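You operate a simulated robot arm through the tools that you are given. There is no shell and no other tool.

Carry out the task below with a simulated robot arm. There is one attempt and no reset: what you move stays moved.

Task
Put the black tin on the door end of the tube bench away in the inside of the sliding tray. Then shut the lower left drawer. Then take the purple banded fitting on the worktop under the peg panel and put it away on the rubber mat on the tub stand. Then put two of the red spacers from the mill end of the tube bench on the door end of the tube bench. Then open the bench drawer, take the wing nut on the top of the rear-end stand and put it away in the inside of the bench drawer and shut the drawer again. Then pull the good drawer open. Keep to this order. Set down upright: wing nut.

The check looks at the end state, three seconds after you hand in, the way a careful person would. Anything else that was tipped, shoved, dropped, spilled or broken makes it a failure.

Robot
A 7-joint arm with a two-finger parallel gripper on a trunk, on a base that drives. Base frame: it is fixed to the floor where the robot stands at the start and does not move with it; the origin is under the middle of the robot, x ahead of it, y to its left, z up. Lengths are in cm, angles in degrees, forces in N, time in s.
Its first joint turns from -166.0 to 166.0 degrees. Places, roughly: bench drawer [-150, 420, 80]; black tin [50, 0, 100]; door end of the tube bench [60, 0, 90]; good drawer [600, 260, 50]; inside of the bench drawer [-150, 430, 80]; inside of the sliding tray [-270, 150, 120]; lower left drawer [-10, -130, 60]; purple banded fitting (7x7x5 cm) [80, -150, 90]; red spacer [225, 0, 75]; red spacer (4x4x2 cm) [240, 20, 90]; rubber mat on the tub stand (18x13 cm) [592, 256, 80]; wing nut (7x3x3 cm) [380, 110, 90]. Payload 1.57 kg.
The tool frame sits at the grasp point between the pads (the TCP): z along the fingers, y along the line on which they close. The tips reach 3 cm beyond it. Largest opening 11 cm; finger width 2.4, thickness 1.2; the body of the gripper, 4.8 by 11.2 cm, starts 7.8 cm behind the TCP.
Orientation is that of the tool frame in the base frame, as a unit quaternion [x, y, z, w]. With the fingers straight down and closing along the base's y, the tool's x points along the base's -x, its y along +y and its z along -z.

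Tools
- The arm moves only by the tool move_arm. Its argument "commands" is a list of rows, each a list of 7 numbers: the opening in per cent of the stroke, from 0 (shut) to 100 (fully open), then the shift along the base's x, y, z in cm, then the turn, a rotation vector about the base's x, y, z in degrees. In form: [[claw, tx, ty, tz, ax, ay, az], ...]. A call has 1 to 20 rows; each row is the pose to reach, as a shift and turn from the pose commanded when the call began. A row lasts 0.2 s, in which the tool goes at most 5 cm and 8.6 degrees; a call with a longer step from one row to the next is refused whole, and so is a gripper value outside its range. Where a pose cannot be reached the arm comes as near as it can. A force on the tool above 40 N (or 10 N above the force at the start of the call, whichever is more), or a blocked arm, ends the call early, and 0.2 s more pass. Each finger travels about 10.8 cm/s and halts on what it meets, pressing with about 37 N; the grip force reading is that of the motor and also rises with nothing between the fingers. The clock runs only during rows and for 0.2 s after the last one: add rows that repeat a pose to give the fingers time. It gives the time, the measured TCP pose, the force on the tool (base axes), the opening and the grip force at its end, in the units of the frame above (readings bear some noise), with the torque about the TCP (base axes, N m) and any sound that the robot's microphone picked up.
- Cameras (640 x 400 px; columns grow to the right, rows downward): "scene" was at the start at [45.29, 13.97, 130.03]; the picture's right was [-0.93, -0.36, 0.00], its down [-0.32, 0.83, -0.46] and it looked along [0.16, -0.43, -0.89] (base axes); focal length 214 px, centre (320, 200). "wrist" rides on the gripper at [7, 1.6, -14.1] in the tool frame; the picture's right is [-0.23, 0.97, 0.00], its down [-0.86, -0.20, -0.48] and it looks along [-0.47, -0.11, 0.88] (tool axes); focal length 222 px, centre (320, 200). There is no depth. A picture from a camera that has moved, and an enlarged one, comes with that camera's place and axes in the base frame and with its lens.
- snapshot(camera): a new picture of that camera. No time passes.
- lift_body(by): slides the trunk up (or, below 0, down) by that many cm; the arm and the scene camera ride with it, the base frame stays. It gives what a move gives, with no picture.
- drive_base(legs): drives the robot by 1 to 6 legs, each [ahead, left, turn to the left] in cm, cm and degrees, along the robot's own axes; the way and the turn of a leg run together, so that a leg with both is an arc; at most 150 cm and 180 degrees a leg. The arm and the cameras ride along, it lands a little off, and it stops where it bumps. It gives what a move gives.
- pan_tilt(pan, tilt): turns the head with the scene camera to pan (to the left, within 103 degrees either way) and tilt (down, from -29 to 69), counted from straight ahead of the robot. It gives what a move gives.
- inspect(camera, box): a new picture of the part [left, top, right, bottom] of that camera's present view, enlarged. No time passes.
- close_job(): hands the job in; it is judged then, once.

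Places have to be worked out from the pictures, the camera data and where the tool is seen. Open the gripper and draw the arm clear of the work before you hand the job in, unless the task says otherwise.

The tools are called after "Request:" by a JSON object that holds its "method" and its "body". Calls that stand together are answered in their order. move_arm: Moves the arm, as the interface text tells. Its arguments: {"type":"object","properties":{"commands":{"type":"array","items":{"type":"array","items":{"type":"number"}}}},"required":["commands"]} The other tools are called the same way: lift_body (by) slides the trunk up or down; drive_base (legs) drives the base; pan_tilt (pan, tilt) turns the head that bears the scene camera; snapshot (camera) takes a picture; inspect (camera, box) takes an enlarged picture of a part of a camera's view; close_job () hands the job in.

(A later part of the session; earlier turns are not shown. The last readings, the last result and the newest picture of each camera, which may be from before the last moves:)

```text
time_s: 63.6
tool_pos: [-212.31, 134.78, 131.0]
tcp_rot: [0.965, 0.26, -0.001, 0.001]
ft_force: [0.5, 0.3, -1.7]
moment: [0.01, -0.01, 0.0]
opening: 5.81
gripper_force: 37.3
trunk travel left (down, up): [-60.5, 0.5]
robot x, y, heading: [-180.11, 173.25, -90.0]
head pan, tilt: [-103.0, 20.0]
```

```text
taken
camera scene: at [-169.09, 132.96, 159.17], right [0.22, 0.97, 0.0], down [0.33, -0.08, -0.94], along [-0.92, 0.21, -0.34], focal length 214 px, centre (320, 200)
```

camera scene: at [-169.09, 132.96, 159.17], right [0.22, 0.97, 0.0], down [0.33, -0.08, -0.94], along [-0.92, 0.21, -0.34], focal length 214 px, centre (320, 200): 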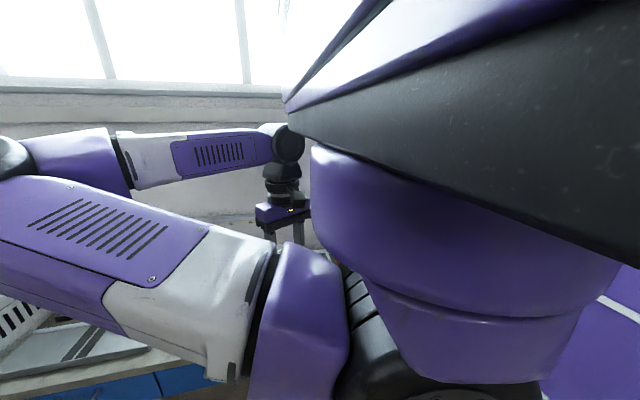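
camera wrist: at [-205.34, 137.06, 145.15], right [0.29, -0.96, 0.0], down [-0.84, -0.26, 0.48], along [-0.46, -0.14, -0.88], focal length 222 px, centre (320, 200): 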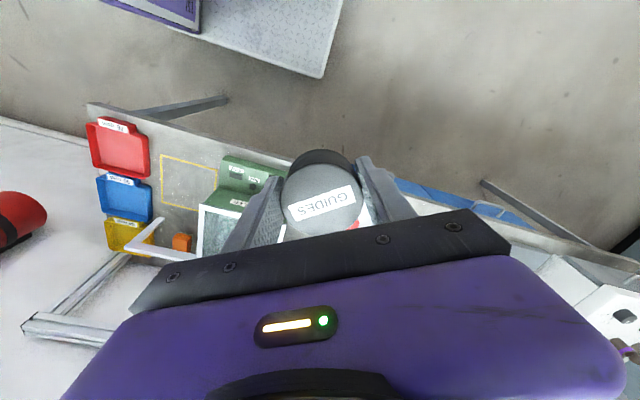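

The wrist camera only sees the robot-side of the fingers, so I move the gripper aside (toward -y) to open the head's line of sight to the tray.

Request:
{"method": "move_arm", "body": {"commands": [[40, 0, -4.5, 0, 0, 0, 0], [40, 0, -9, 0, 0, 0, 0], [40, 0, -13.5, 0, 0, 0, 0], [40, 0, -18, 0, 0, 0, 0], [40, 0, -22.5, 0, 0, 0, 0], [40, 0, -27, 0, 0, 0, 0], [40, 0, -27, 0, 0, 0, 0]]}}

Request:
{"method": "pan_tilt", "body": {"pan": -100, "tilt": 25}}

Request:
{"method": "snapshot", "body": {"camera": "scene"}}

Request:
{"method": "snapshot", "body": {"camera": "wrist"}}

```text
time_s: 65.2
tool_pos: [-212.19, 107.69, 131.19]
tcp_rot: [0.965, 0.261, -0.003, 0.0]
ft_force: [-0.2, 0.0, -1.9]
moment: [0.04, 0.0, -0.01]
opening: 5.82
gripper_force: 36.4
trunk travel left (down, up): [-60.5, 0.5]
robot x, y, heading: [-180.34, 173.77, -89.6]
head pan, tilt: [-103.0, 20.0]
```

```text
time_s: 65.9
tool_pos: [-212.22, 107.85, 131.15]
tcp_rot: [0.965, 0.261, -0.001, 0.0]
ft_force: [0.2, 0.6, -1.9]
moment: [-0.05, -0.02, -0.01]
opening: 5.82
gripper_force: 36.5
trunk travel left (down, up): [-60.5, 0.5]
robot x, y, heading: [-180.45, 173.71, -89.8]
head pan, tilt: [-100.0, 25.0]
```

```text
taken
camera scene: at [-169.09, 132.46, 158.36], right [0.17, 0.99, 0.0], down [0.42, -0.07, -0.91], along [-0.89, 0.15, -0.42], focal length 214 px, centre (320, 200)
```

scene: 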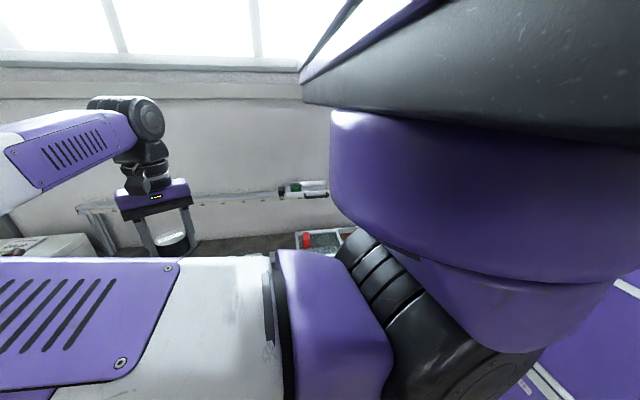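

```text
taken
camera wrist: at [-205.32, 109.95, 145.12], right [0.3, -0.96, 0.0], down [-0.84, -0.26, 0.48], along [-0.46, -0.14, -0.88], focal length 222 px, centre (320, 200)
```

wrist: 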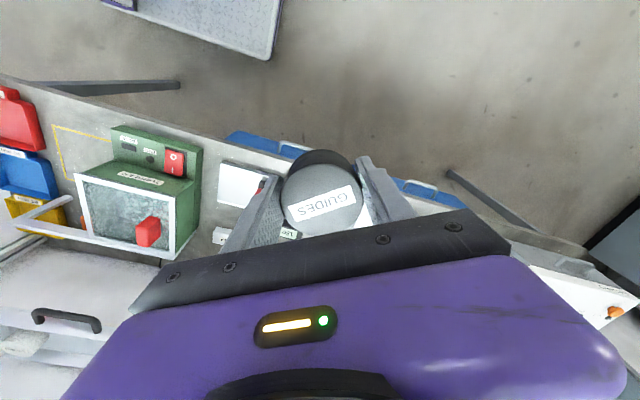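

The tray with a black handle is visible on the shelf in both views. I zoom in.

Request:
{"method": "inspect", "body": {"camera": "scene", "box": [230, 160, 340, 240]}}

Request:
{"method": "inspect", "body": {"camera": "wrist", "box": [0, 220, 200, 400]}}

```text
5.00 times, centred on (285, 200) of scene
camera zoom: at [-169.09, 132.46, 158.36], right [0.17, 0.99, 0.0], down [0.42, -0.07, -0.91], along [-0.89, 0.15, -0.42], focal length 1072 px, centre (495, 200)
```

zoom: 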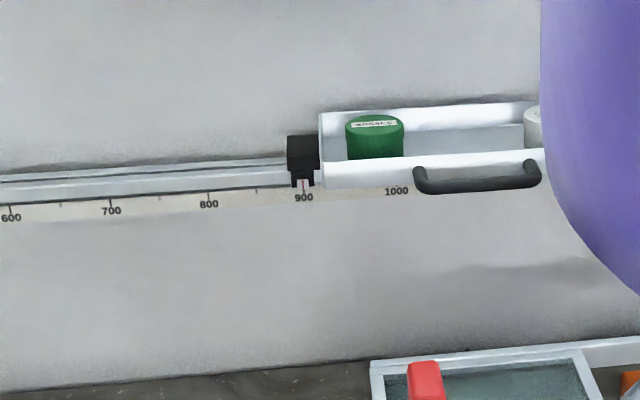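

```text
2.22 times, centred on (100, 310) of wrist
camera zoom: at [-205.32, 109.95, 145.12], right [0.3, -0.96, 0.0], down [-0.84, -0.26, 0.48], along [-0.46, -0.14, -0.88], focal length 494 px, centre (809, -44)
```

zoom: 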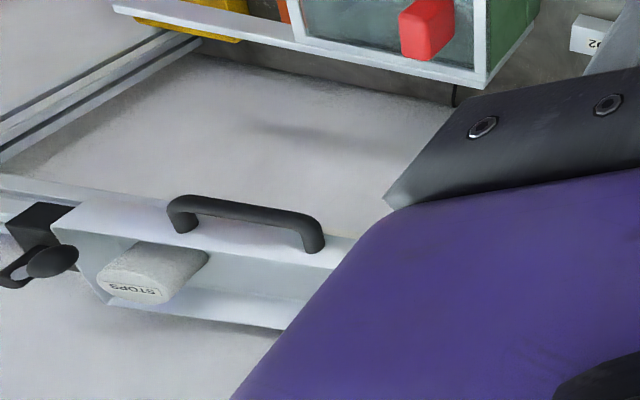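

The tray is a shallow box on a rail, about x -275..-262, y 132..160, holding a green tin (y≈137) and a "STOPS" tin (y≈154) with free space between. I bring the black tin above that gap at safe height in two stages.

Request:
{"method": "move_arm", "body": {"commands": [[40, -3.8, 2.5, 0.3, 0, 0, 1], [40, -7.6, 5.1, 0.6, 0, 0, 2], [40, -11.4, 7.7, 0.9, 0, 0, 3], [40, -15.2, 10.2, 1.2, 0, 0, 4], [40, -19, 12.8, 1.5, 0, 0, 5], [40, -22.8, 15.3, 1.8, 0, 0, 6], [40, -26.6, 17.9, 2, 0, 0, 7], [40, -30.4, 20.4, 2, 0, 0, 8], [40, -34.2, 23, 2, 0, 0, 9], [40, -38, 25.5, 2, 0, 0, 10], [40, -41.8, 28.1, 2, 0, 0, 12], [40, -45.6, 30.7, 2, 0, 0, 14], [40, -45.6, 30.7, 2, 0, 0, 15]]}}

Request:
{"method": "snapshot", "body": {"camera": "wrist"}}

Request:
{"method": "snapshot", "body": {"camera": "scene"}}

```text
time_s: 68.7
tool_pos: [-251.22, 137.85, 133.06]
tcp_rot: [0.925, 0.38, -0.002, 0.001]
ft_force: [0.3, -0.2, -2.0]
moment: [0.05, 0.01, -0.01]
opening: 5.81
gripper_force: 37.3
out of reach, approached as far as the arm can: row 11, 12, 13
trunk travel left (down, up): [-60.5, 0.5]
robot x, y, heading: [-180.59, 174.21, -89.7]
head pan, tilt: [-100.0, 25.0]
```

```text
taken
camera wrist: at [-244.95, 141.64, 147.12], right [0.52, -0.85, 0.0], down [-0.75, -0.46, 0.48], along [-0.41, -0.25, -0.88], focal length 222 px, centre (320, 200)
```

wrist: 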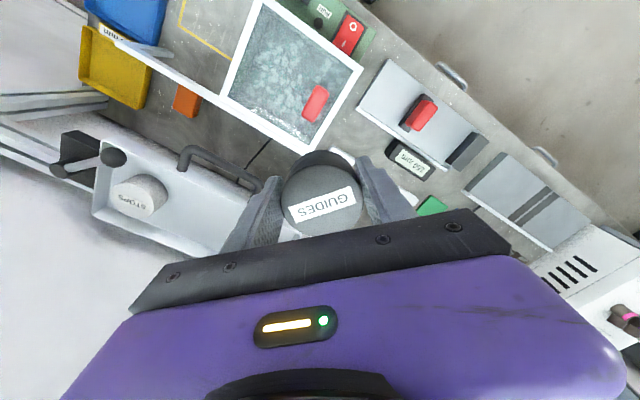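

```text
taken
camera scene: at [-169.09, 132.42, 158.35], right [0.17, 0.99, 0.0], down [0.42, -0.07, -0.91], along [-0.89, 0.15, -0.42], focal length 214 px, centre (320, 200)
```

scene: 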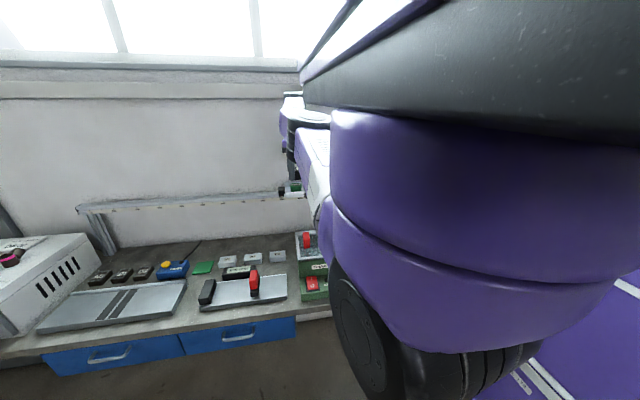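

The reach is limited at this height (about 79 cm from the axis). I pull the tool back a bit, then shift the base closer: 13 cm toward the bench and 20 cm ahead (−y).

Request:
{"method": "move_arm", "body": {"commands": [[40, 4, 0, 0, 0, 0, 0], [40, 8, 0, 0, 0, 0, 0], [40, 12, 0, 0, 0, 0, 0], [40, 12, 0, 0, 0, 0, 0]]}}

Request:
{"method": "drive_base", "body": {"legs": [[0, -12, 0], [16, 0, 0]]}}

Request:
{"method": "snapshot", "body": {"camera": "wrist"}}

Request:
{"method": "snapshot", "body": {"camera": "scene"}}

```text
time_s: 69.7
tool_pos: [-239.03, 137.91, 133.08]
tcp_rot: [0.923, 0.386, -0.002, 0.001]
ft_force: [-0.4, -0.1, -1.4]
moment: [0.04, 0.01, -0.01]
opening: 5.8
gripper_force: 36.8
trunk travel left (down, up): [-60.5, 0.5]
robot x, y, heading: [-180.73, 173.81, -90.0]
head pan, tilt: [-100.0, 25.0]
```

```text
time_s: 71.9
tool_pos: [-250.97, 122.07, 133.13]
tcp_rot: [0.923, 0.386, -0.002, 0.001]
ft_force: [0.4, 0.1, -1.6]
moment: [-0.02, 0.0, -0.05]
opening: 5.83
gripper_force: 37.1
trunk travel left (down, up): [-60.5, 0.5]
robot x, y, heading: [-192.1, 157.6, -89.7]
head pan, tilt: [-100.0, 25.0]
```

```text
taken
camera wrist: at [-244.86, 125.85, 147.15], right [0.53, -0.85, 0.0], down [-0.74, -0.47, 0.48], along [-0.41, -0.26, -0.88], focal length 222 px, centre (320, 200)
```

wrist: 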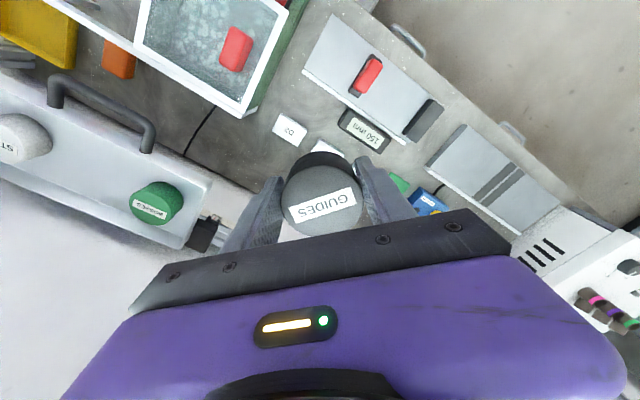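

```text
taken
camera scene: at [-181.05, 116.5, 158.37], right [0.17, 0.99, 0.0], down [0.42, -0.07, -0.91], along [-0.89, 0.15, -0.42], focal length 214 px, centre (320, 200)
```

scene: 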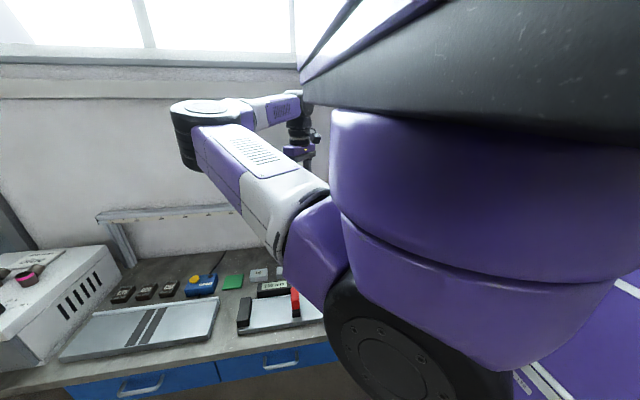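

Both neighbouring tins are now visible in the wrist view. I zoom in to measure them precisely.

Request:
{"method": "inspect", "body": {"camera": "wrist", "box": [0, 40, 320, 260]}}

```text
1.82 times, centred on (160, 150) of wrist
camera zoom: at [-244.86, 125.85, 147.15], right [0.53, -0.85, 0.0], down [-0.74, -0.47, 0.48], along [-0.41, -0.26, -0.88], focal length 404 px, centre (611, 291)
```

zoom: 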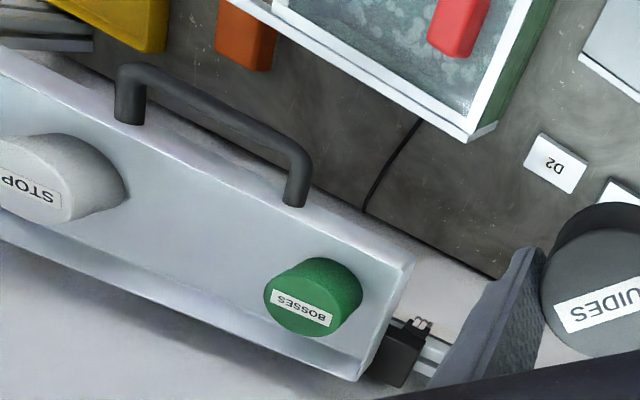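

I move the held tin over the tray's middle at this height to view the gap from above.

Request:
{"method": "move_arm", "body": {"commands": [[40, -2.5, 4.2, 0, 0, 0, 0], [40, -5, 8.5, 0, 0, 0, 0], [40, -7.6, 12.7, 0, 0, 0, 0], [40, -10.2, 17, 0, 0, 0, 0], [40, -13, 21, 0, 0, 0, 0], [40, -15, 23, 0, 0, 0, 0], [40, -15, 23, 0, 0, 0, 0]]}}

Request:
{"method": "snapshot", "body": {"camera": "wrist"}}

Request:
{"method": "inspect", "body": {"camera": "wrist", "box": [100, 40, 420, 260]}}

```text
refused: row 4 steps farther than a row can; nothing moved
```

```text
taken
camera wrist: at [-244.86, 125.85, 147.15], right [0.53, -0.85, 0.0], down [-0.74, -0.47, 0.48], along [-0.41, -0.26, -0.88], focal length 222 px, centre (320, 200)
```

wrist: 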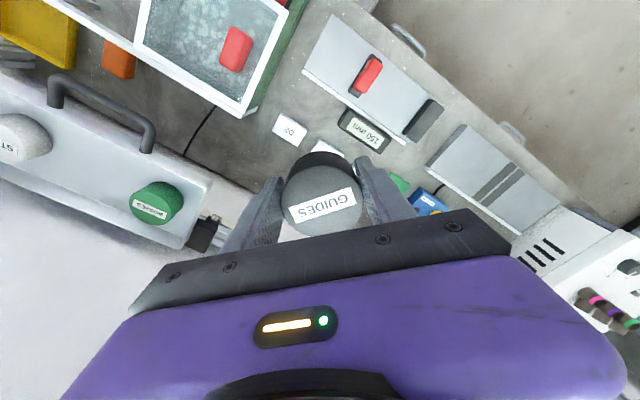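

```text
1.82 times, centred on (260, 150) of wrist
camera zoom: at [-244.86, 125.85, 147.15], right [0.53, -0.85, 0.0], down [-0.74, -0.47, 0.48], along [-0.41, -0.26, -0.88], focal length 404 px, centre (429, 291)
```

zoom: 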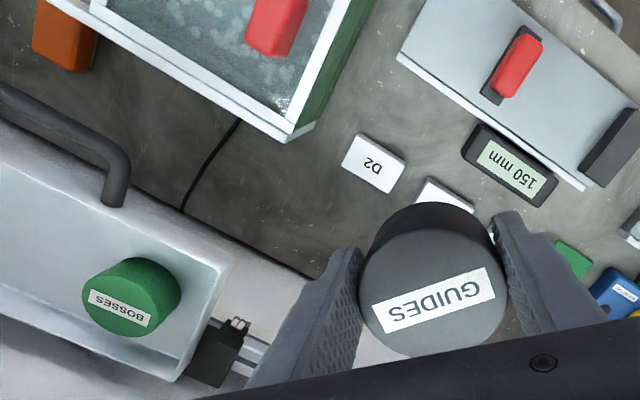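

A step was slightly too long; I resend with shorter steps.

Request:
{"method": "move_arm", "body": {"commands": [[40, -2.4, 4, 0, 0, 0, 0], [40, -4.8, 8, 0, 0, 0, 0], [40, -7.2, 12, 0, 0, 0, 0], [40, -9.6, 16, 0, 0, 0, 0], [40, -12, 20, 0, 0, 0, 0], [40, -14, 22.5, 0, 0, 0, 0], [40, -14, 22.5, 0, 0, 0, 0]]}}

Request:
{"method": "snapshot", "body": {"camera": "wrist"}}

Request:
{"method": "inspect", "body": {"camera": "wrist", "box": [80, 40, 480, 290]}}

```text
time_s: 73.5
tool_pos: [-261.44, 142.83, 132.86]
tcp_rot: [0.923, 0.385, -0.001, 0.002]
ft_force: [0.4, 1.0, -1.1]
moment: [0.01, 0.01, -0.03]
opening: 5.82
gripper_force: 36.9
out of reach, approached as far as the arm can: row 5, 6, 7
trunk travel left (down, up): [-60.5, 0.5]
robot x, y, heading: [-192.45, 157.71, -89.9]
head pan, tilt: [-100.0, 25.0]
```

```text
taken
camera wrist: at [-255.29, 146.79, 146.9], right [0.53, -0.85, 0.0], down [-0.74, -0.47, 0.48], along [-0.41, -0.26, -0.88], focal length 222 px, centre (320, 200)
```

wrist: 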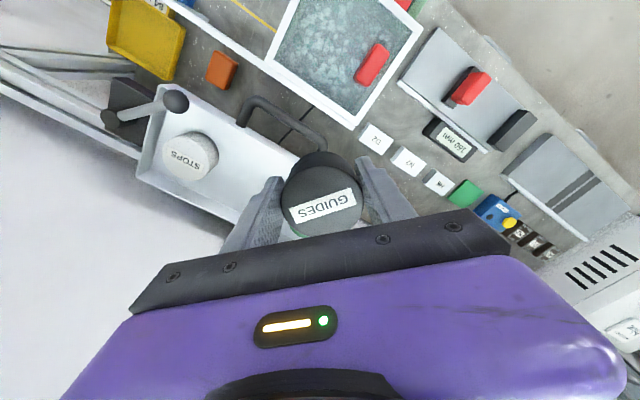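

```text
1.60 times, centred on (280, 165) of wrist
camera zoom: at [-255.29, 146.79, 146.9], right [0.53, -0.85, 0.0], down [-0.74, -0.47, 0.48], along [-0.41, -0.26, -0.88], focal length 355 px, centre (384, 256)
```

zoom: 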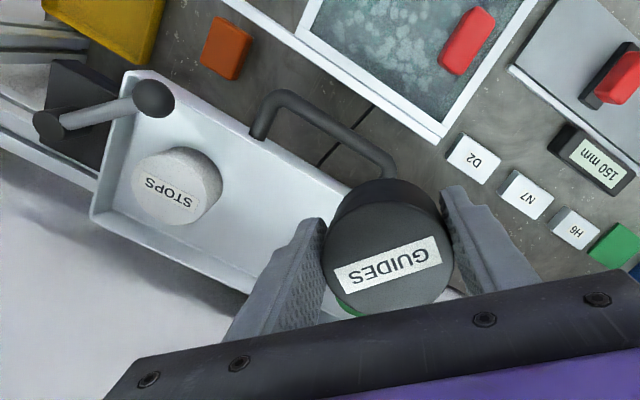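

Triangulating the two wrist views: tray tins' tops at z≈118, green at y≈138.6, STOPS at y≈157, tray center x≈-272. So the target is (-272.2, 147.7); lower height should give more reach, so I go down 6 cm first.

Request:
{"method": "move_arm", "body": {"commands": [[40, 0, 0, -3, 0, 0, 0], [40, 0, 0, -6, 0, 0, 0], [40, 0, 0, -6, 0, 0, 0]]}}

```text
time_s: 74.3
tool_pos: [-261.47, 142.84, 126.83]
tcp_rot: [0.923, 0.385, -0.002, 0.0]
ft_force: [1.0, -0.7, -1.5]
moment: [0.02, -0.03, 0.0]
opening: 5.84
gripper_force: 37.3
trunk travel left (down, up): [-60.5, 0.5]
robot x, y, heading: [-192.34, 157.87, -89.8]
head pan, tilt: [-100.0, 25.0]
```

Commanded pose follows the measured one. Now I extend toward the gap.

Request:
{"method": "move_arm", "body": {"commands": [[40, -3, 1.5, 0, 0, 0, 0], [40, -6, 3, 0, 0, 0, 0], [40, -9, 4, 0, 0, 0, 0], [40, -10.7, 4.9, 0, 0, 0, 0], [40, -10.7, 4.9, 0, 0, 0, 0]]}}

Request:
{"method": "snapshot", "body": {"camera": "wrist"}}

Request:
{"method": "snapshot", "body": {"camera": "scene"}}

```text
time_s: 75.5
tool_pos: [-262.15, 143.99, 126.71]
tcp_rot: [0.923, 0.386, -0.002, 0.001]
ft_force: [0.7, 0.8, -1.2]
moment: [-0.03, 0.01, 0.02]
opening: 5.83
gripper_force: 36.6
out of reach, approached as far as the arm can: row 1, 2, 3, 4, 5
trunk travel left (down, up): [-60.5, 0.5]
robot x, y, heading: [-192.35, 157.65, -89.9]
head pan, tilt: [-100.0, 25.0]
```

```text
taken
camera wrist: at [-255.98, 147.86, 140.72], right [0.53, -0.85, 0.0], down [-0.74, -0.47, 0.48], along [-0.41, -0.26, -0.88], focal length 222 px, centre (320, 200)
```

wrist: 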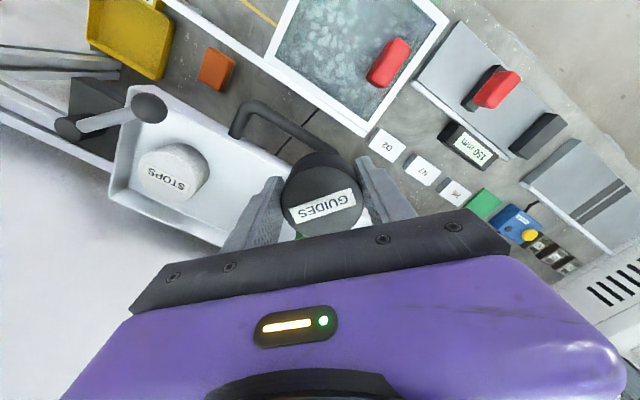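

```text
taken
camera scene: at [-181.06, 116.48, 158.36], right [0.17, 0.99, 0.0], down [0.42, -0.07, -0.91], along [-0.89, 0.15, -0.42], focal length 214 px, centre (320, 200)
```

scene: 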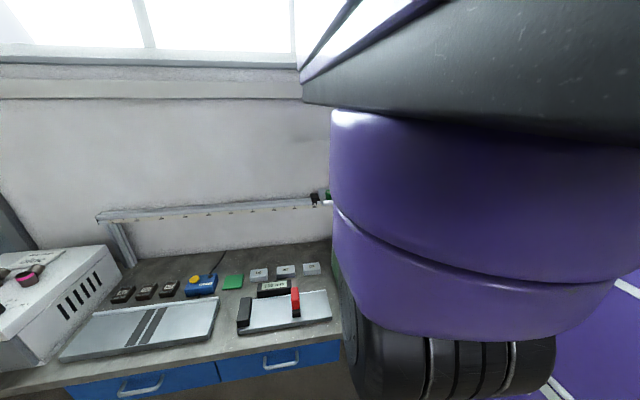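

The arm is fully stretched: its shoulder is evidently about 29 cm ahead of the base axis, so the tray is better approached head-on with the low platform under the bench. I retract the tool and drive out of the lane.

Request:
{"method": "move_arm", "body": {"commands": [[40, 1, -0.6, 3, 0, 0, 0], [40, 4, -2.6, 5, 0, 0, 0], [40, 8, -5, 5, 0, 0, 0], [40, 12, -7.6, 5, 0, 0, 0], [40, 16, -10.2, 5, 0, 0, 0], [40, 20, -12.8, 5, 0, 0, 0], [40, 24, -15.4, 5, 0, 0, 0], [40, 28, -18, 5, 0, 0, 0], [40, 32, -20.6, 5, 0, 0, 0], [40, 36, -23.2, 5, 0, 0, 0], [40, 37.7, -24.3, 5, 0, 0, 0], [40, 37.7, -24.3, 5, 0, 0, 0]]}}

Request:
{"method": "snapshot", "body": {"camera": "scene"}}

```text
time_s: 78.1
tool_pos: [-224.3, 119.73, 131.54]
tcp_rot: [0.923, 0.386, -0.003, 0.0]
ft_force: [-0.7, 0.6, -1.9]
moment: [0.03, 0.01, 0.01]
opening: 5.81
gripper_force: 37.0
trunk travel left (down, up): [-60.5, 0.5]
robot x, y, heading: [-192.31, 157.85, -90.0]
head pan, tilt: [-100.0, 25.0]
```

```text
taken
camera scene: at [-181.02, 116.47, 158.36], right [0.17, 0.99, 0.0], down [0.42, -0.07, -0.91], along [-0.89, 0.15, -0.42], focal length 214 px, centre (320, 200)
```

scene: 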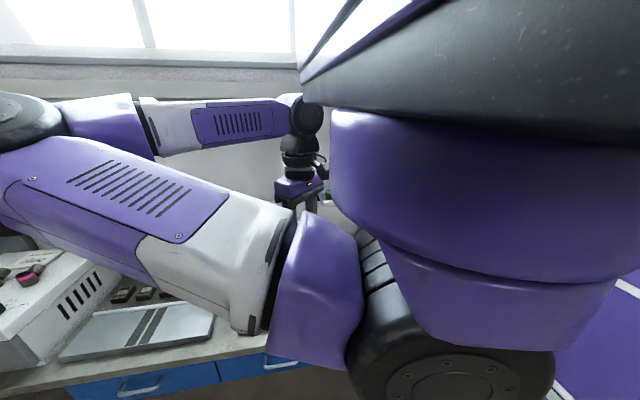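

The arm is folded with the elbow high. I drive back out of the lane and turn to face the window wall.

Request:
{"method": "drive_base", "body": {"legs": [[0, 18, 0], [120, 0, 0]]}}

Request:
{"method": "drive_base", "body": {"legs": [[0, 0, -90]]}}

Request:
{"method": "pan_tilt", "body": {"pan": -60, "tilt": 20}}

Request:
{"method": "snapshot", "body": {"camera": "scene"}}

Request:
{"method": "pan_tilt", "body": {"pan": 0, "tilt": 40}}

Request:
{"method": "snapshot", "body": {"camera": "scene"}}

```text
time_s: 85.3
tool_pos: [-205.61, -0.84, 131.63]
tcp_rot: [0.922, 0.387, -0.001, 0.001]
ft_force: [-0.5, 0.6, -1.6]
moment: [0.01, 0.0, 0.01]
opening: 5.8
gripper_force: 37.0
trunk travel left (down, up): [-60.5, 0.5]
robot x, y, heading: [-173.6, 36.83, -89.7]
head pan, tilt: [-100.0, 25.0]
```

```text
time_s: 89.6
tool_pos: [-211.86, 69.06, 131.59]
tcp_rot: [0.925, -0.381, -0.002, 0.0]
ft_force: [0.0, 0.5, -1.3]
moment: [-0.03, -0.02, 0.04]
opening: 5.83
gripper_force: 37.4
trunk travel left (down, up): [-60.5, 0.5]
robot x, y, heading: [-173.97, 37.43, -179.6]
head pan, tilt: [-100.0, 25.0]
```

```text
time_s: 90.7
tool_pos: [-211.78, 69.03, 131.76]
tcp_rot: [0.925, -0.38, -0.002, 0.0]
ft_force: [-0.1, -0.5, -2.4]
moment: [0.0, 0.05, 0.0]
opening: 5.81
gripper_force: 37.2
trunk travel left (down, up): [-60.5, 0.5]
robot x, y, heading: [-173.55, 36.95, -179.7]
head pan, tilt: [-60.0, 20.0]
```

```text
taken
camera scene: at [-220.83, 24.92, 159.17], right [0.86, 0.5, 0.0], down [0.17, -0.3, -0.94], along [-0.47, 0.81, -0.34], focal length 214 px, centre (320, 200)
```

scene: 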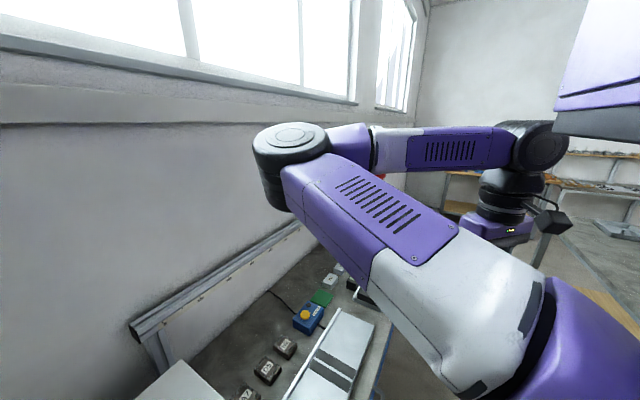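

```text
time_s: 92.0
tool_pos: [-211.74, 69.01, 131.53]
tcp_rot: [0.925, -0.38, -0.002, 0.0]
ft_force: [1.0, 0.1, -1.8]
moment: [-0.01, -0.03, 0.0]
opening: 5.8
gripper_force: 37.1
trunk travel left (down, up): [-60.5, 0.5]
robot x, y, heading: [-173.98, 37.14, -179.9]
head pan, tilt: [0.0, 40.0]
```

```text
taken
camera scene: at [-224.66, 16.85, 156.03], right [0.0, 1.0, 0.0], down [0.64, 0.0, -0.77], along [-0.77, 0.0, -0.64], focal length 214 px, centre (320, 200)
```

scene: 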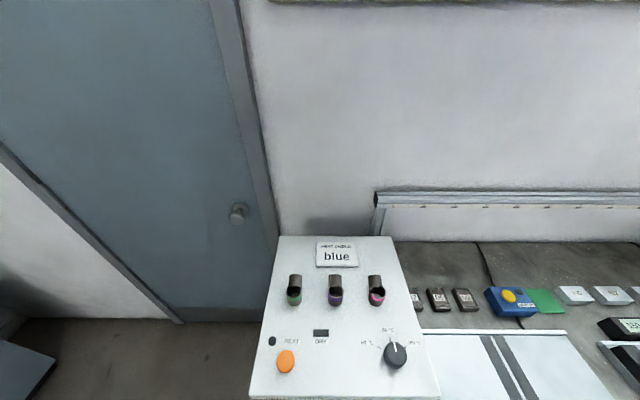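

Good frontal view now. I step 5 cm forward and strafe right into the lane toward y≈122.

Request:
{"method": "drive_base", "body": {"legs": [[5, 0, 0], [0, -85, 0]]}}

Request:
{"method": "snapshot", "body": {"camera": "scene"}}

Request:
{"method": "pan_tilt", "body": {"pan": -20, "tilt": 35}}

Request:
{"method": "snapshot", "body": {"camera": "scene"}}

```text
time_s: 97.0
tool_pos: [-217.96, 153.24, 131.57]
tcp_rot: [0.927, -0.374, -0.002, -0.001]
ft_force: [0.7, -0.3, -1.9]
moment: [0.02, -0.05, 0.0]
opening: 5.83
gripper_force: 36.6
trunk travel left (down, up): [-60.5, 0.5]
robot x, y, heading: [-179.58, 121.5, -179.1]
head pan, tilt: [0.0, 40.0]
```

```text
taken
camera scene: at [-230.21, 100.85, 156.03], right [-0.01, 1.0, 0.0], down [0.64, 0.01, -0.77], along [-0.77, -0.01, -0.64], focal length 214 px, centre (320, 200)
```

scene: 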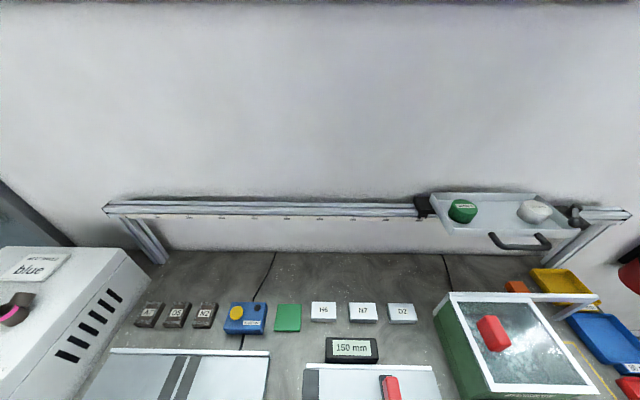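

```text
time_s: 97.8
tool_pos: [-217.94, 153.24, 131.52]
tcp_rot: [0.927, -0.374, 0.0, 0.0]
ft_force: [0.5, 0.2, -2.0]
moment: [0.0, 0.0, 0.01]
opening: 5.82
gripper_force: 37.0
trunk travel left (down, up): [-60.5, 0.5]
robot x, y, heading: [-179.75, 121.99, -179.3]
head pan, tilt: [-20.0, 35.0]
```

```text
taken
camera scene: at [-230.03, 103.87, 156.78], right [0.33, 0.94, 0.0], down [0.54, -0.19, -0.82], along [-0.77, 0.27, -0.57], focal length 214 px, centre (320, 200)
```

scene: 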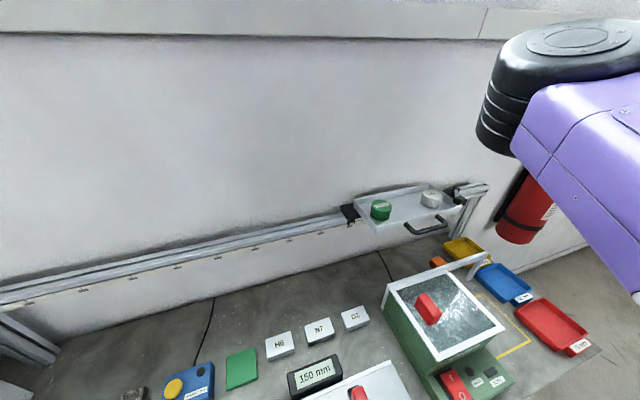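

The view confirms the tray contents: green tin near y≈137–138.5, STOPS near 155.5–157. I drive 10 cm closer (platform goes under the bench edge) and check.

Request:
{"method": "drive_base", "body": {"legs": [[9, 0, -0.8]]}}

Request:
{"method": "snapshot", "body": {"camera": "scene"}}

Request:
{"method": "inspect", "body": {"camera": "scene", "box": [320, 150, 520, 275]}}

```text
time_s: 98.9
tool_pos: [-226.4, 153.59, 131.58]
tcp_rot: [0.924, -0.382, -0.002, 0.001]
ft_force: [0.4, 0.2, -1.8]
moment: [0.0, 0.03, -0.01]
opening: 5.78
gripper_force: 36.7
trunk travel left (down, up): [-60.5, 0.5]
robot x, y, heading: [-188.46, 121.65, -179.7]
head pan, tilt: [-20.0, 35.0]
```

```text
taken
camera scene: at [-239.26, 104.51, 156.8], right [0.34, 0.94, 0.0], down [0.54, -0.2, -0.82], along [-0.77, 0.28, -0.57], focal length 214 px, centre (320, 200)
```

scene: 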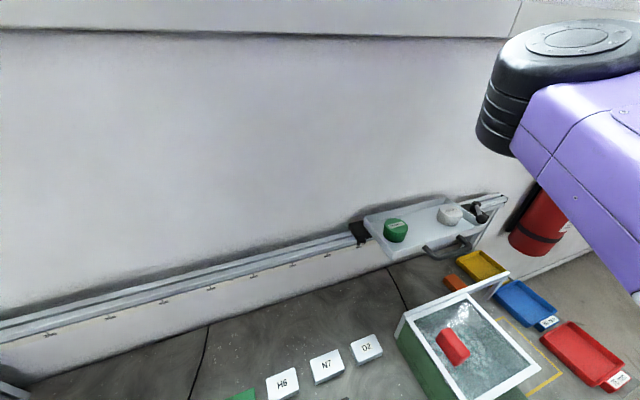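

```text
3.20 times, centred on (420, 212) of scene
camera zoom: at [-239.26, 104.51, 156.8], right [0.34, 0.94, 0.0], down [0.54, -0.2, -0.82], along [-0.77, 0.28, -0.57], focal length 686 px, centre (0, 160)
```

zoom: 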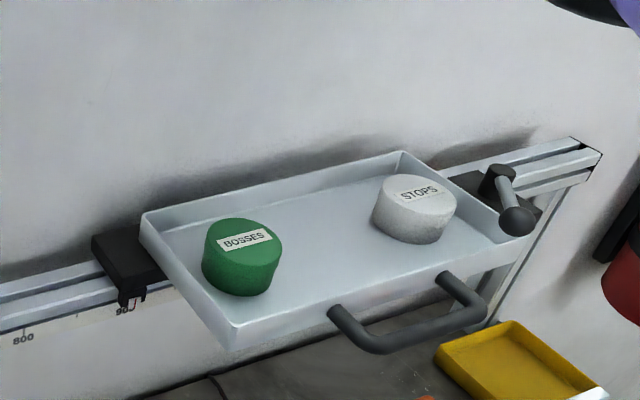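

Consistent estimates: gap center at (-272.9, 147.8), tray tin tops at z≈118.4. I carry the tin over it at z≈130.

Request:
{"method": "move_arm", "body": {"commands": [[40, -4.7, -0.6, 0, 0, 0, 0], [40, -9.4, -1.2, 0, 0, 0, 0], [40, -14.1, -1.8, 0, 0, 0, 0], [40, -18.8, -2.4, 0, 0, 0, 0], [40, -23.5, -3, 0, 0, 0, 0], [40, -28.2, -3.6, 0, 0, 0, 0], [40, -32.9, -4.2, 0, 0, 0, 0], [40, -37.6, -4.8, 0, 0, 0, 0], [40, -42.3, -5.3, 0, 0, 0, 0], [40, -46.4, -5.8, 0, 0, 0, 0], [40, -46.4, -5.8, 0, 0, 0, 0]]}}

Request:
{"method": "snapshot", "body": {"camera": "scene"}}

Request:
{"method": "snapshot", "body": {"camera": "wrist"}}

```text
time_s: 101.3
tool_pos: [-272.85, 147.72, 131.56]
tcp_rot: [0.924, -0.381, 0.0, 0.001]
ft_force: [0.1, -0.6, -1.4]
moment: [0.01, -0.01, 0.01]
opening: 5.8
gripper_force: 36.3
trunk travel left (down, up): [-60.5, 0.5]
robot x, y, heading: [-188.64, 121.45, -180.1]
head pan, tilt: [-20.0, 35.0]
```

```text
taken
camera scene: at [-239.32, 104.5, 156.78], right [0.34, 0.94, 0.0], down [0.54, -0.2, -0.82], along [-0.77, 0.28, -0.57], focal length 214 px, centre (320, 200)
```

scene: 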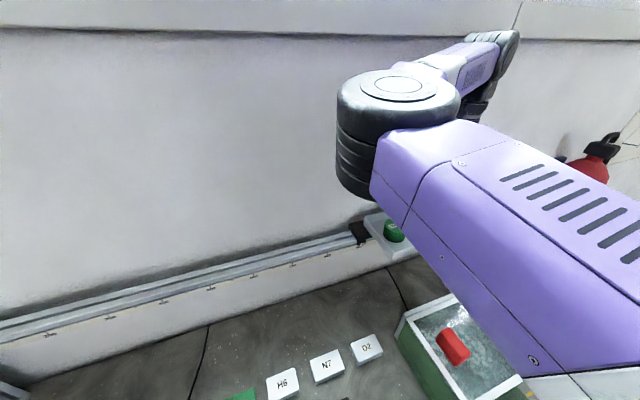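

```text
taken
camera wrist: at [-269.02, 141.71, 145.56], right [-0.85, -0.53, 0.0], down [-0.46, 0.74, 0.48], along [-0.26, 0.41, -0.88], focal length 222 px, centre (320, 200)
```

wrist: 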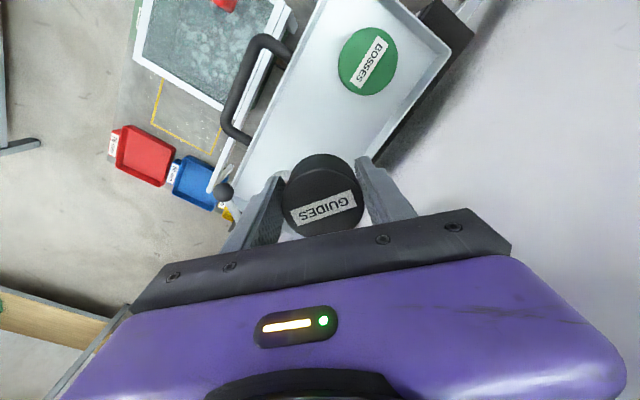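

The wrist view confirms the green tin at (-272.7, 138.0); the held tin is centered over the gap. I lower toward the tray floor.

Request:
{"method": "move_arm", "body": {"commands": [[40, 0, 0, -3, 0, 0, 0], [40, 0, 0, -6, 0, 0, 0], [40, 0, 0, -9, 0, 0, 0], [40, 0, 0, -11, 0, 0, 0], [40, 0, 0, -12, 0, 0, 0], [40, 0, 0, -12, 0, 0, 0]]}}

Request:
{"method": "snapshot", "body": {"camera": "wrist"}}

```text
time_s: 102.7
tool_pos: [-272.87, 148.01, 119.58]
tcp_rot: [0.925, -0.381, -0.002, -0.001]
ft_force: [0.0, -0.3, -1.1]
moment: [-0.01, -0.01, -0.02]
opening: 5.81
gripper_force: 37.3
trunk travel left (down, up): [-60.5, 0.5]
robot x, y, heading: [-189.07, 121.58, -179.9]
head pan, tilt: [-20.0, 35.0]
```

```text
taken
camera wrist: at [-269.0, 141.79, 133.58], right [-0.85, -0.53, 0.0], down [-0.46, 0.74, 0.48], along [-0.26, 0.41, -0.88], focal length 222 px, centre (320, 200)
```

wrist: 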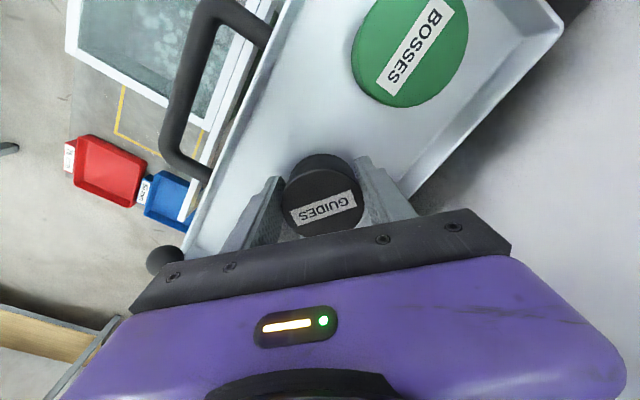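

No contact yet. I lower in small steps and watch the force.

Request:
{"method": "move_arm", "body": {"commands": [[40, 0, 0, -0.4, 0, 0, 0], [40, 0, 0, -0.8, 0, 0, 0], [40, 0, 0, -1.2, 0, 0, 0], [40, 0, 0, -1.2, 0, 0, 0]]}}

```text
time_s: 103.7
tool_pos: [-272.85, 147.86, 118.65]
tcp_rot: [0.924, -0.381, -0.002, 0.0]
ft_force: [2.4, -4.5, 21.2]
moment: [0.39, -0.43, -0.22]
opening: 5.78
gripper_force: 36.8
trunk travel left (down, up): [-60.5, 0.5]
robot x, y, heading: [-188.48, 121.41, -179.6]
head pan, tilt: [-20.0, 35.0]
```

Contact at z≈118.65 (tin on tray floor). I ease up slightly, open a little and draw straight up.

Request:
{"method": "move_arm", "body": {"commands": [[40, 0, 0, 0.25, 0, 0, 0], [66, 0, 0, 0.25, 0, 0, 0], [66, 0, 0, 0.25, 0, 0, 0], [66, 0, 0, 2, 0, 0, 0], [66, 0, 0, 5, 0, 0, 0], [66, 0, 0, 9, 0, 0, 0], [66, 0, 0, 12, 0, 0, 0], [66, 0, 0, 12, 0, 0, 0]]}}

Request:
{"method": "snapshot", "body": {"camera": "wrist"}}

```text
time_s: 105.5
tool_pos: [-272.8, 147.79, 130.55]
tcp_rot: [0.925, -0.381, -0.002, -0.002]
ft_force: [-0.2, -0.3, 0.9]
moment: [-0.02, -0.01, -0.02]
opening: 7.25
gripper_force: 0.2
trunk travel left (down, up): [-60.5, 0.5]
robot x, y, heading: [-188.55, 121.75, -180.0]
head pan, tilt: [-20.0, 35.0]
```

```text
taken
camera wrist: at [-268.99, 141.75, 144.5], right [-0.85, -0.53, 0.0], down [-0.46, 0.74, 0.48], along [-0.26, 0.41, -0.88], focal length 222 px, centre (320, 200)
```

wrist: 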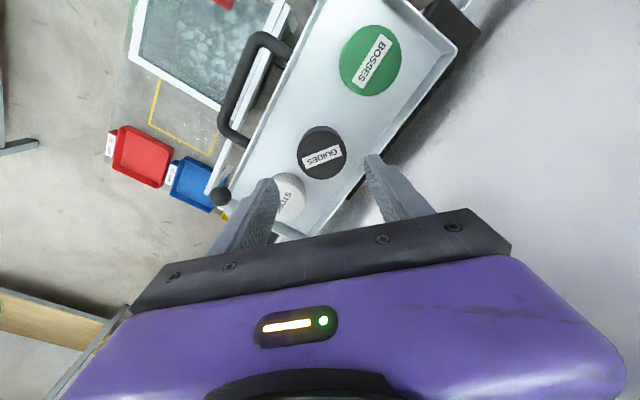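

The black tin now stands between the other two in the tray. I retract the arm and back the robot out of the lane.

Request:
{"method": "move_arm", "body": {"commands": [[66, 4.7, 0.6, 0, 0, 0, 0], [66, 9.4, 1.2, 0, 0, 0, 4], [66, 14.1, 1.8, 0, 0, 0, 8], [66, 18.8, 2.4, 0, 0, 0, 14], [66, 23.5, 3, 0, 0, 0, 20], [66, 28.2, 3.6, 0, 0, 0, 26], [66, 32.9, 4.2, 0, 0, 0, 32], [66, 37.6, 4.8, 0, 0, 0, 38], [66, 42.3, 5.3, 0, 0, 0, 43], [66, 46.4, 5.8, 0, 0, 0, 45], [66, 46.4, 5.8, 0, 0, 0, 45]]}}

Request:
{"method": "inspect", "body": {"camera": "scene", "box": [320, 150, 520, 275]}}

Request:
{"method": "drive_base", "body": {"legs": [[-10, 0, 0], [0, 95, 0]]}}

```text
time_s: 107.9
tool_pos: [-226.37, 153.63, 130.5]
tcp_rot: [1.0, 0.002, -0.002, 0.001]
ft_force: [0.7, 0.1, 0.1]
moment: [-0.05, 0.01, 0.05]
opening: 7.25
gripper_force: 0.1
trunk travel left (down, up): [-60.5, 0.5]
robot x, y, heading: [-188.75, 121.39, -180.1]
head pan, tilt: [-20.0, 35.0]
```

```text
3.20 times, centred on (420, 212) of scene
camera zoom: at [-239.29, 104.52, 156.79], right [0.34, 0.94, 0.0], down [0.54, -0.2, -0.82], along [-0.77, 0.28, -0.57], focal length 686 px, centre (0, 160)
```

zoom: 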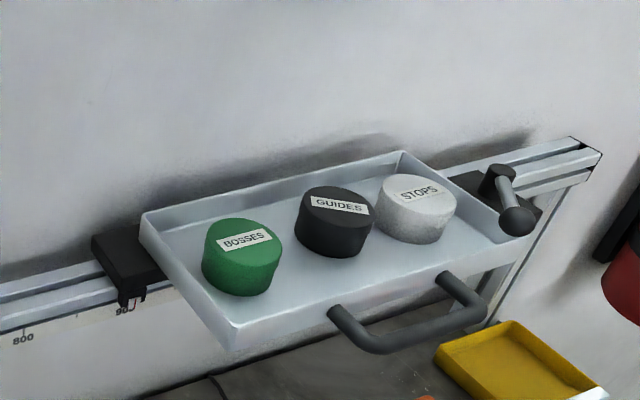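

```text
time_s: 113.6
tool_pos: [-216.54, 58.2, 130.41]
tcp_rot: [1.0, -0.001, -0.002, 0.0]
ft_force: [-0.3, 0.8, -0.3]
moment: [0.03, 0.0, -0.02]
opening: 7.25
gripper_force: 0.0
trunk travel left (down, up): [-60.5, 0.5]
robot x, y, heading: [-178.82, 25.73, 179.5]
head pan, tilt: [-20.0, 35.0]
```

The three tins stand properly in the tray. I reverse and turn to face the cabinets on the -y wall to find the lower left drawer.

Request:
{"method": "drive_base", "body": {"legs": [[-80, 0, 0], [0, 0, 90]]}}

Request:
{"method": "pan_tilt", "body": {"pan": 30, "tilt": 25}}

Request:
{"method": "snapshot", "body": {"camera": "scene"}}

Request:
{"method": "pan_tilt", "body": {"pan": 75, "tilt": 25}}

Request:
{"method": "snapshot", "body": {"camera": "scene"}}

```text
time_s: 121.7
tool_pos: [-131.9, -11.95, 130.42]
tcp_rot: [0.709, 0.705, -0.001, 0.001]
ft_force: [-0.4, -0.7, 0.2]
moment: [-0.03, 0.0, 0.0]
opening: 7.25
gripper_force: 0.0
trunk travel left (down, up): [-60.5, 0.5]
robot x, y, heading: [-99.41, 25.58, -90.5]
head pan, tilt: [-20.0, 35.0]
```

```text
time_s: 122.9
tool_pos: [-131.77, -11.85, 130.5]
tcp_rot: [0.709, 0.705, -0.001, 0.001]
ft_force: [-0.8, 0.5, 0.2]
moment: [-0.02, 0.01, 0.01]
opening: 7.25
gripper_force: 0.0
trunk travel left (down, up): [-60.5, 0.5]
robot x, y, heading: [-99.11, 25.71, -90.7]
head pan, tilt: [30.0, 25.0]
```

```text
taken
camera scene: at [-74.95, -25.49, 158.36], right [-0.87, -0.49, 0.0], down [-0.21, 0.37, -0.91], along [0.44, -0.79, -0.42], focal length 214 px, centre (320, 200)
```

scene: 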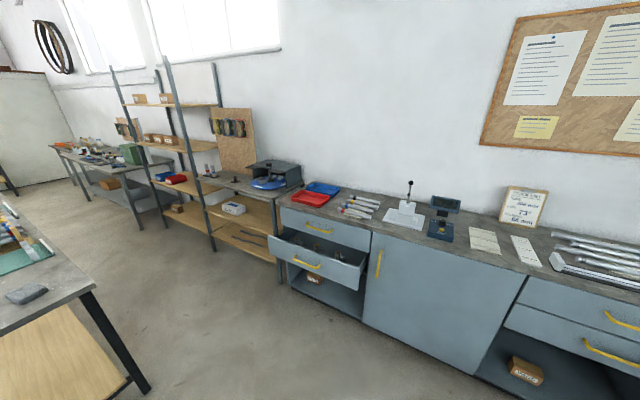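

```text
time_s: 124.0
tool_pos: [-131.81, -11.86, 130.51]
tcp_rot: [0.709, 0.705, -0.001, 0.001]
ft_force: [-0.3, 0.1, 0.4]
moment: [0.04, -0.01, 0.0]
opening: 7.25
gripper_force: 0.0
trunk travel left (down, up): [-60.5, 0.5]
robot x, y, heading: [-99.76, 25.31, -90.6]
head pan, tilt: [75.0, 25.0]
```

```text
taken
camera scene: at [-70.6, -19.94, 158.36], right [-0.27, -0.96, 0.0], down [-0.41, 0.11, -0.91], along [0.87, -0.24, -0.42], focal length 214 px, centre (320, 200)
```

scene: 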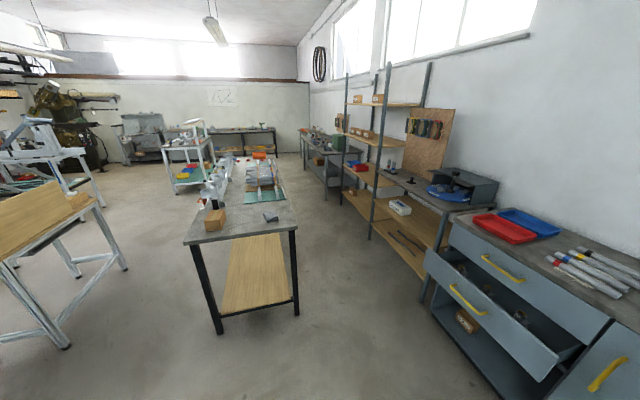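

The lower drawer in the left stack is open about 15 cm; its front panel is near y≈-118, x -50..18, handle center about x≈-15, z≈62. I drive in front of it.

Request:
{"method": "drive_base", "body": {"legs": [[0, 84, 0.5], [45, 0, 0]]}}

Request:
{"method": "pan_tilt", "body": {"pan": -10, "tilt": 50}}

Request:
{"method": "snapshot", "body": {"camera": "scene"}}

```text
time_s: 130.8
tool_pos: [-47.33, -58.02, 130.47]
tcp_rot: [0.707, 0.707, -0.002, 0.001]
ft_force: [1.5, 0.0, 0.1]
moment: [-0.03, 0.02, -0.01]
opening: 7.25
gripper_force: 0.1
trunk travel left (down, up): [-60.5, 0.5]
robot x, y, heading: [-15.12, -20.13, -90.1]
head pan, tilt: [75.0, 25.0]
```

```text
time_s: 132.4
tool_pos: [-47.29, -57.89, 130.42]
tcp_rot: [0.707, 0.707, -0.001, 0.0]
ft_force: [-0.4, -0.3, 0.7]
moment: [0.03, 0.01, 0.01]
opening: 7.25
gripper_force: 0.0
trunk travel left (down, up): [-60.5, 0.5]
robot x, y, heading: [-15.2, -20.39, -90.0]
head pan, tilt: [-10.0, 50.0]
```

```text
taken
camera scene: at [3.73, -70.76, 154.61], right [-0.98, 0.18, 0.0], down [0.13, 0.75, -0.64], along [-0.11, -0.63, -0.77], focal length 214 px, centre (320, 200)
```

scene: 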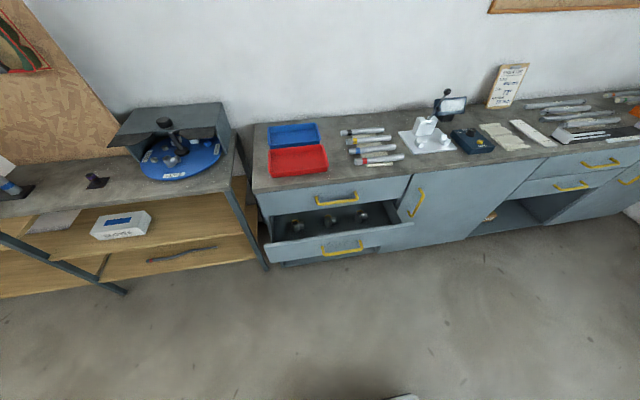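

I lower the trunk 45 cm, which I need for pushing the drawer anyway and gives a good vertical baseline for measuring.

Request:
{"method": "inspect", "body": {"camera": "scene", "box": [240, 160, 440, 285]}}

Request:
{"method": "lift_body", "body": {"by": -45}}

Request:
{"method": "snapshot", "body": {"camera": "scene"}}

```text
3.20 times, centred on (340, 222) of scene
camera zoom: at [3.73, -70.76, 154.61], right [-0.98, 0.18, 0.0], down [0.13, 0.75, -0.64], along [-0.11, -0.63, -0.77], focal length 686 px, centre (256, 128)
```

zoom: 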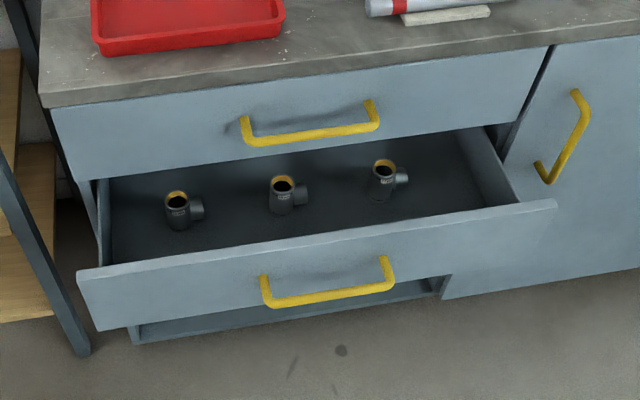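

```text
refused: -45 is not a number from -40 to 40
```

```text
taken
camera scene: at [3.73, -70.76, 154.61], right [-0.98, 0.18, 0.0], down [0.13, 0.75, -0.64], along [-0.11, -0.63, -0.77], focal length 214 px, centre (320, 200)
```

scene: 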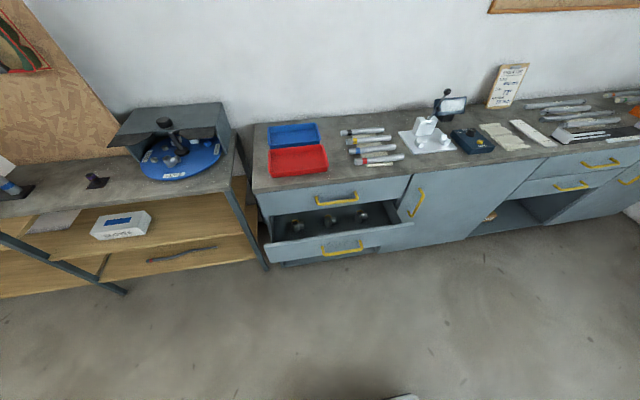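

Fittings stand upright inside the drawer, so the push must be slow. I lower the trunk 40 cm.

Request:
{"method": "lift_body", "body": {"by": -40}}

Request:
{"method": "snapshot", "body": {"camera": "scene"}}

Request:
{"method": "inspect", "body": {"camera": "scene", "box": [240, 100, 440, 225]}}

```text
time_s: 136.2
tool_pos: [-47.26, -57.89, 90.53]
tcp_rot: [0.707, 0.707, -0.001, 0.001]
ft_force: [-0.2, -0.6, -0.2]
moment: [-0.06, 0.02, -0.01]
opening: 7.27
gripper_force: 0.0
trunk travel left (down, up): [-20.5, 40.5]
robot x, y, heading: [-15.49, -20.23, -90.4]
head pan, tilt: [-10.0, 50.0]
```

```text
taken
camera scene: at [3.72, -70.76, 114.61], right [-0.98, 0.18, 0.0], down [0.13, 0.75, -0.64], along [-0.11, -0.63, -0.77], focal length 214 px, centre (320, 200)
```

scene: 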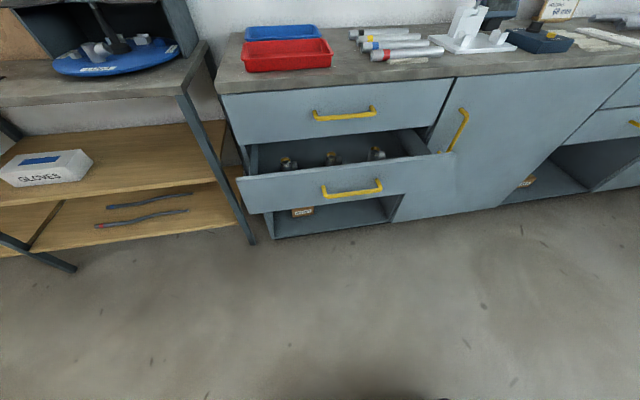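

```text
3.20 times, centred on (340, 162) of scene
camera zoom: at [3.72, -70.76, 114.61], right [-0.98, 0.18, 0.0], down [0.13, 0.75, -0.64], along [-0.11, -0.63, -0.77], focal length 686 px, centre (256, 320)
```

zoom: 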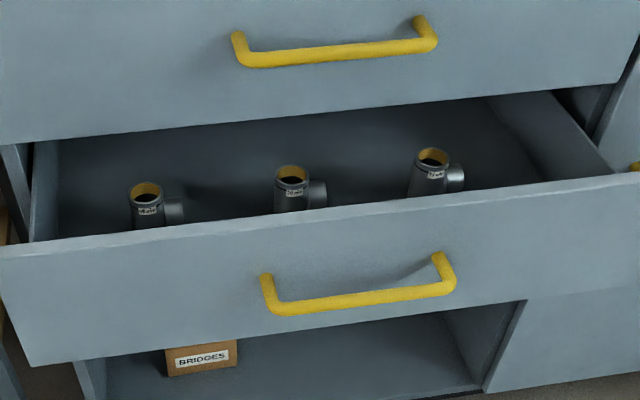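

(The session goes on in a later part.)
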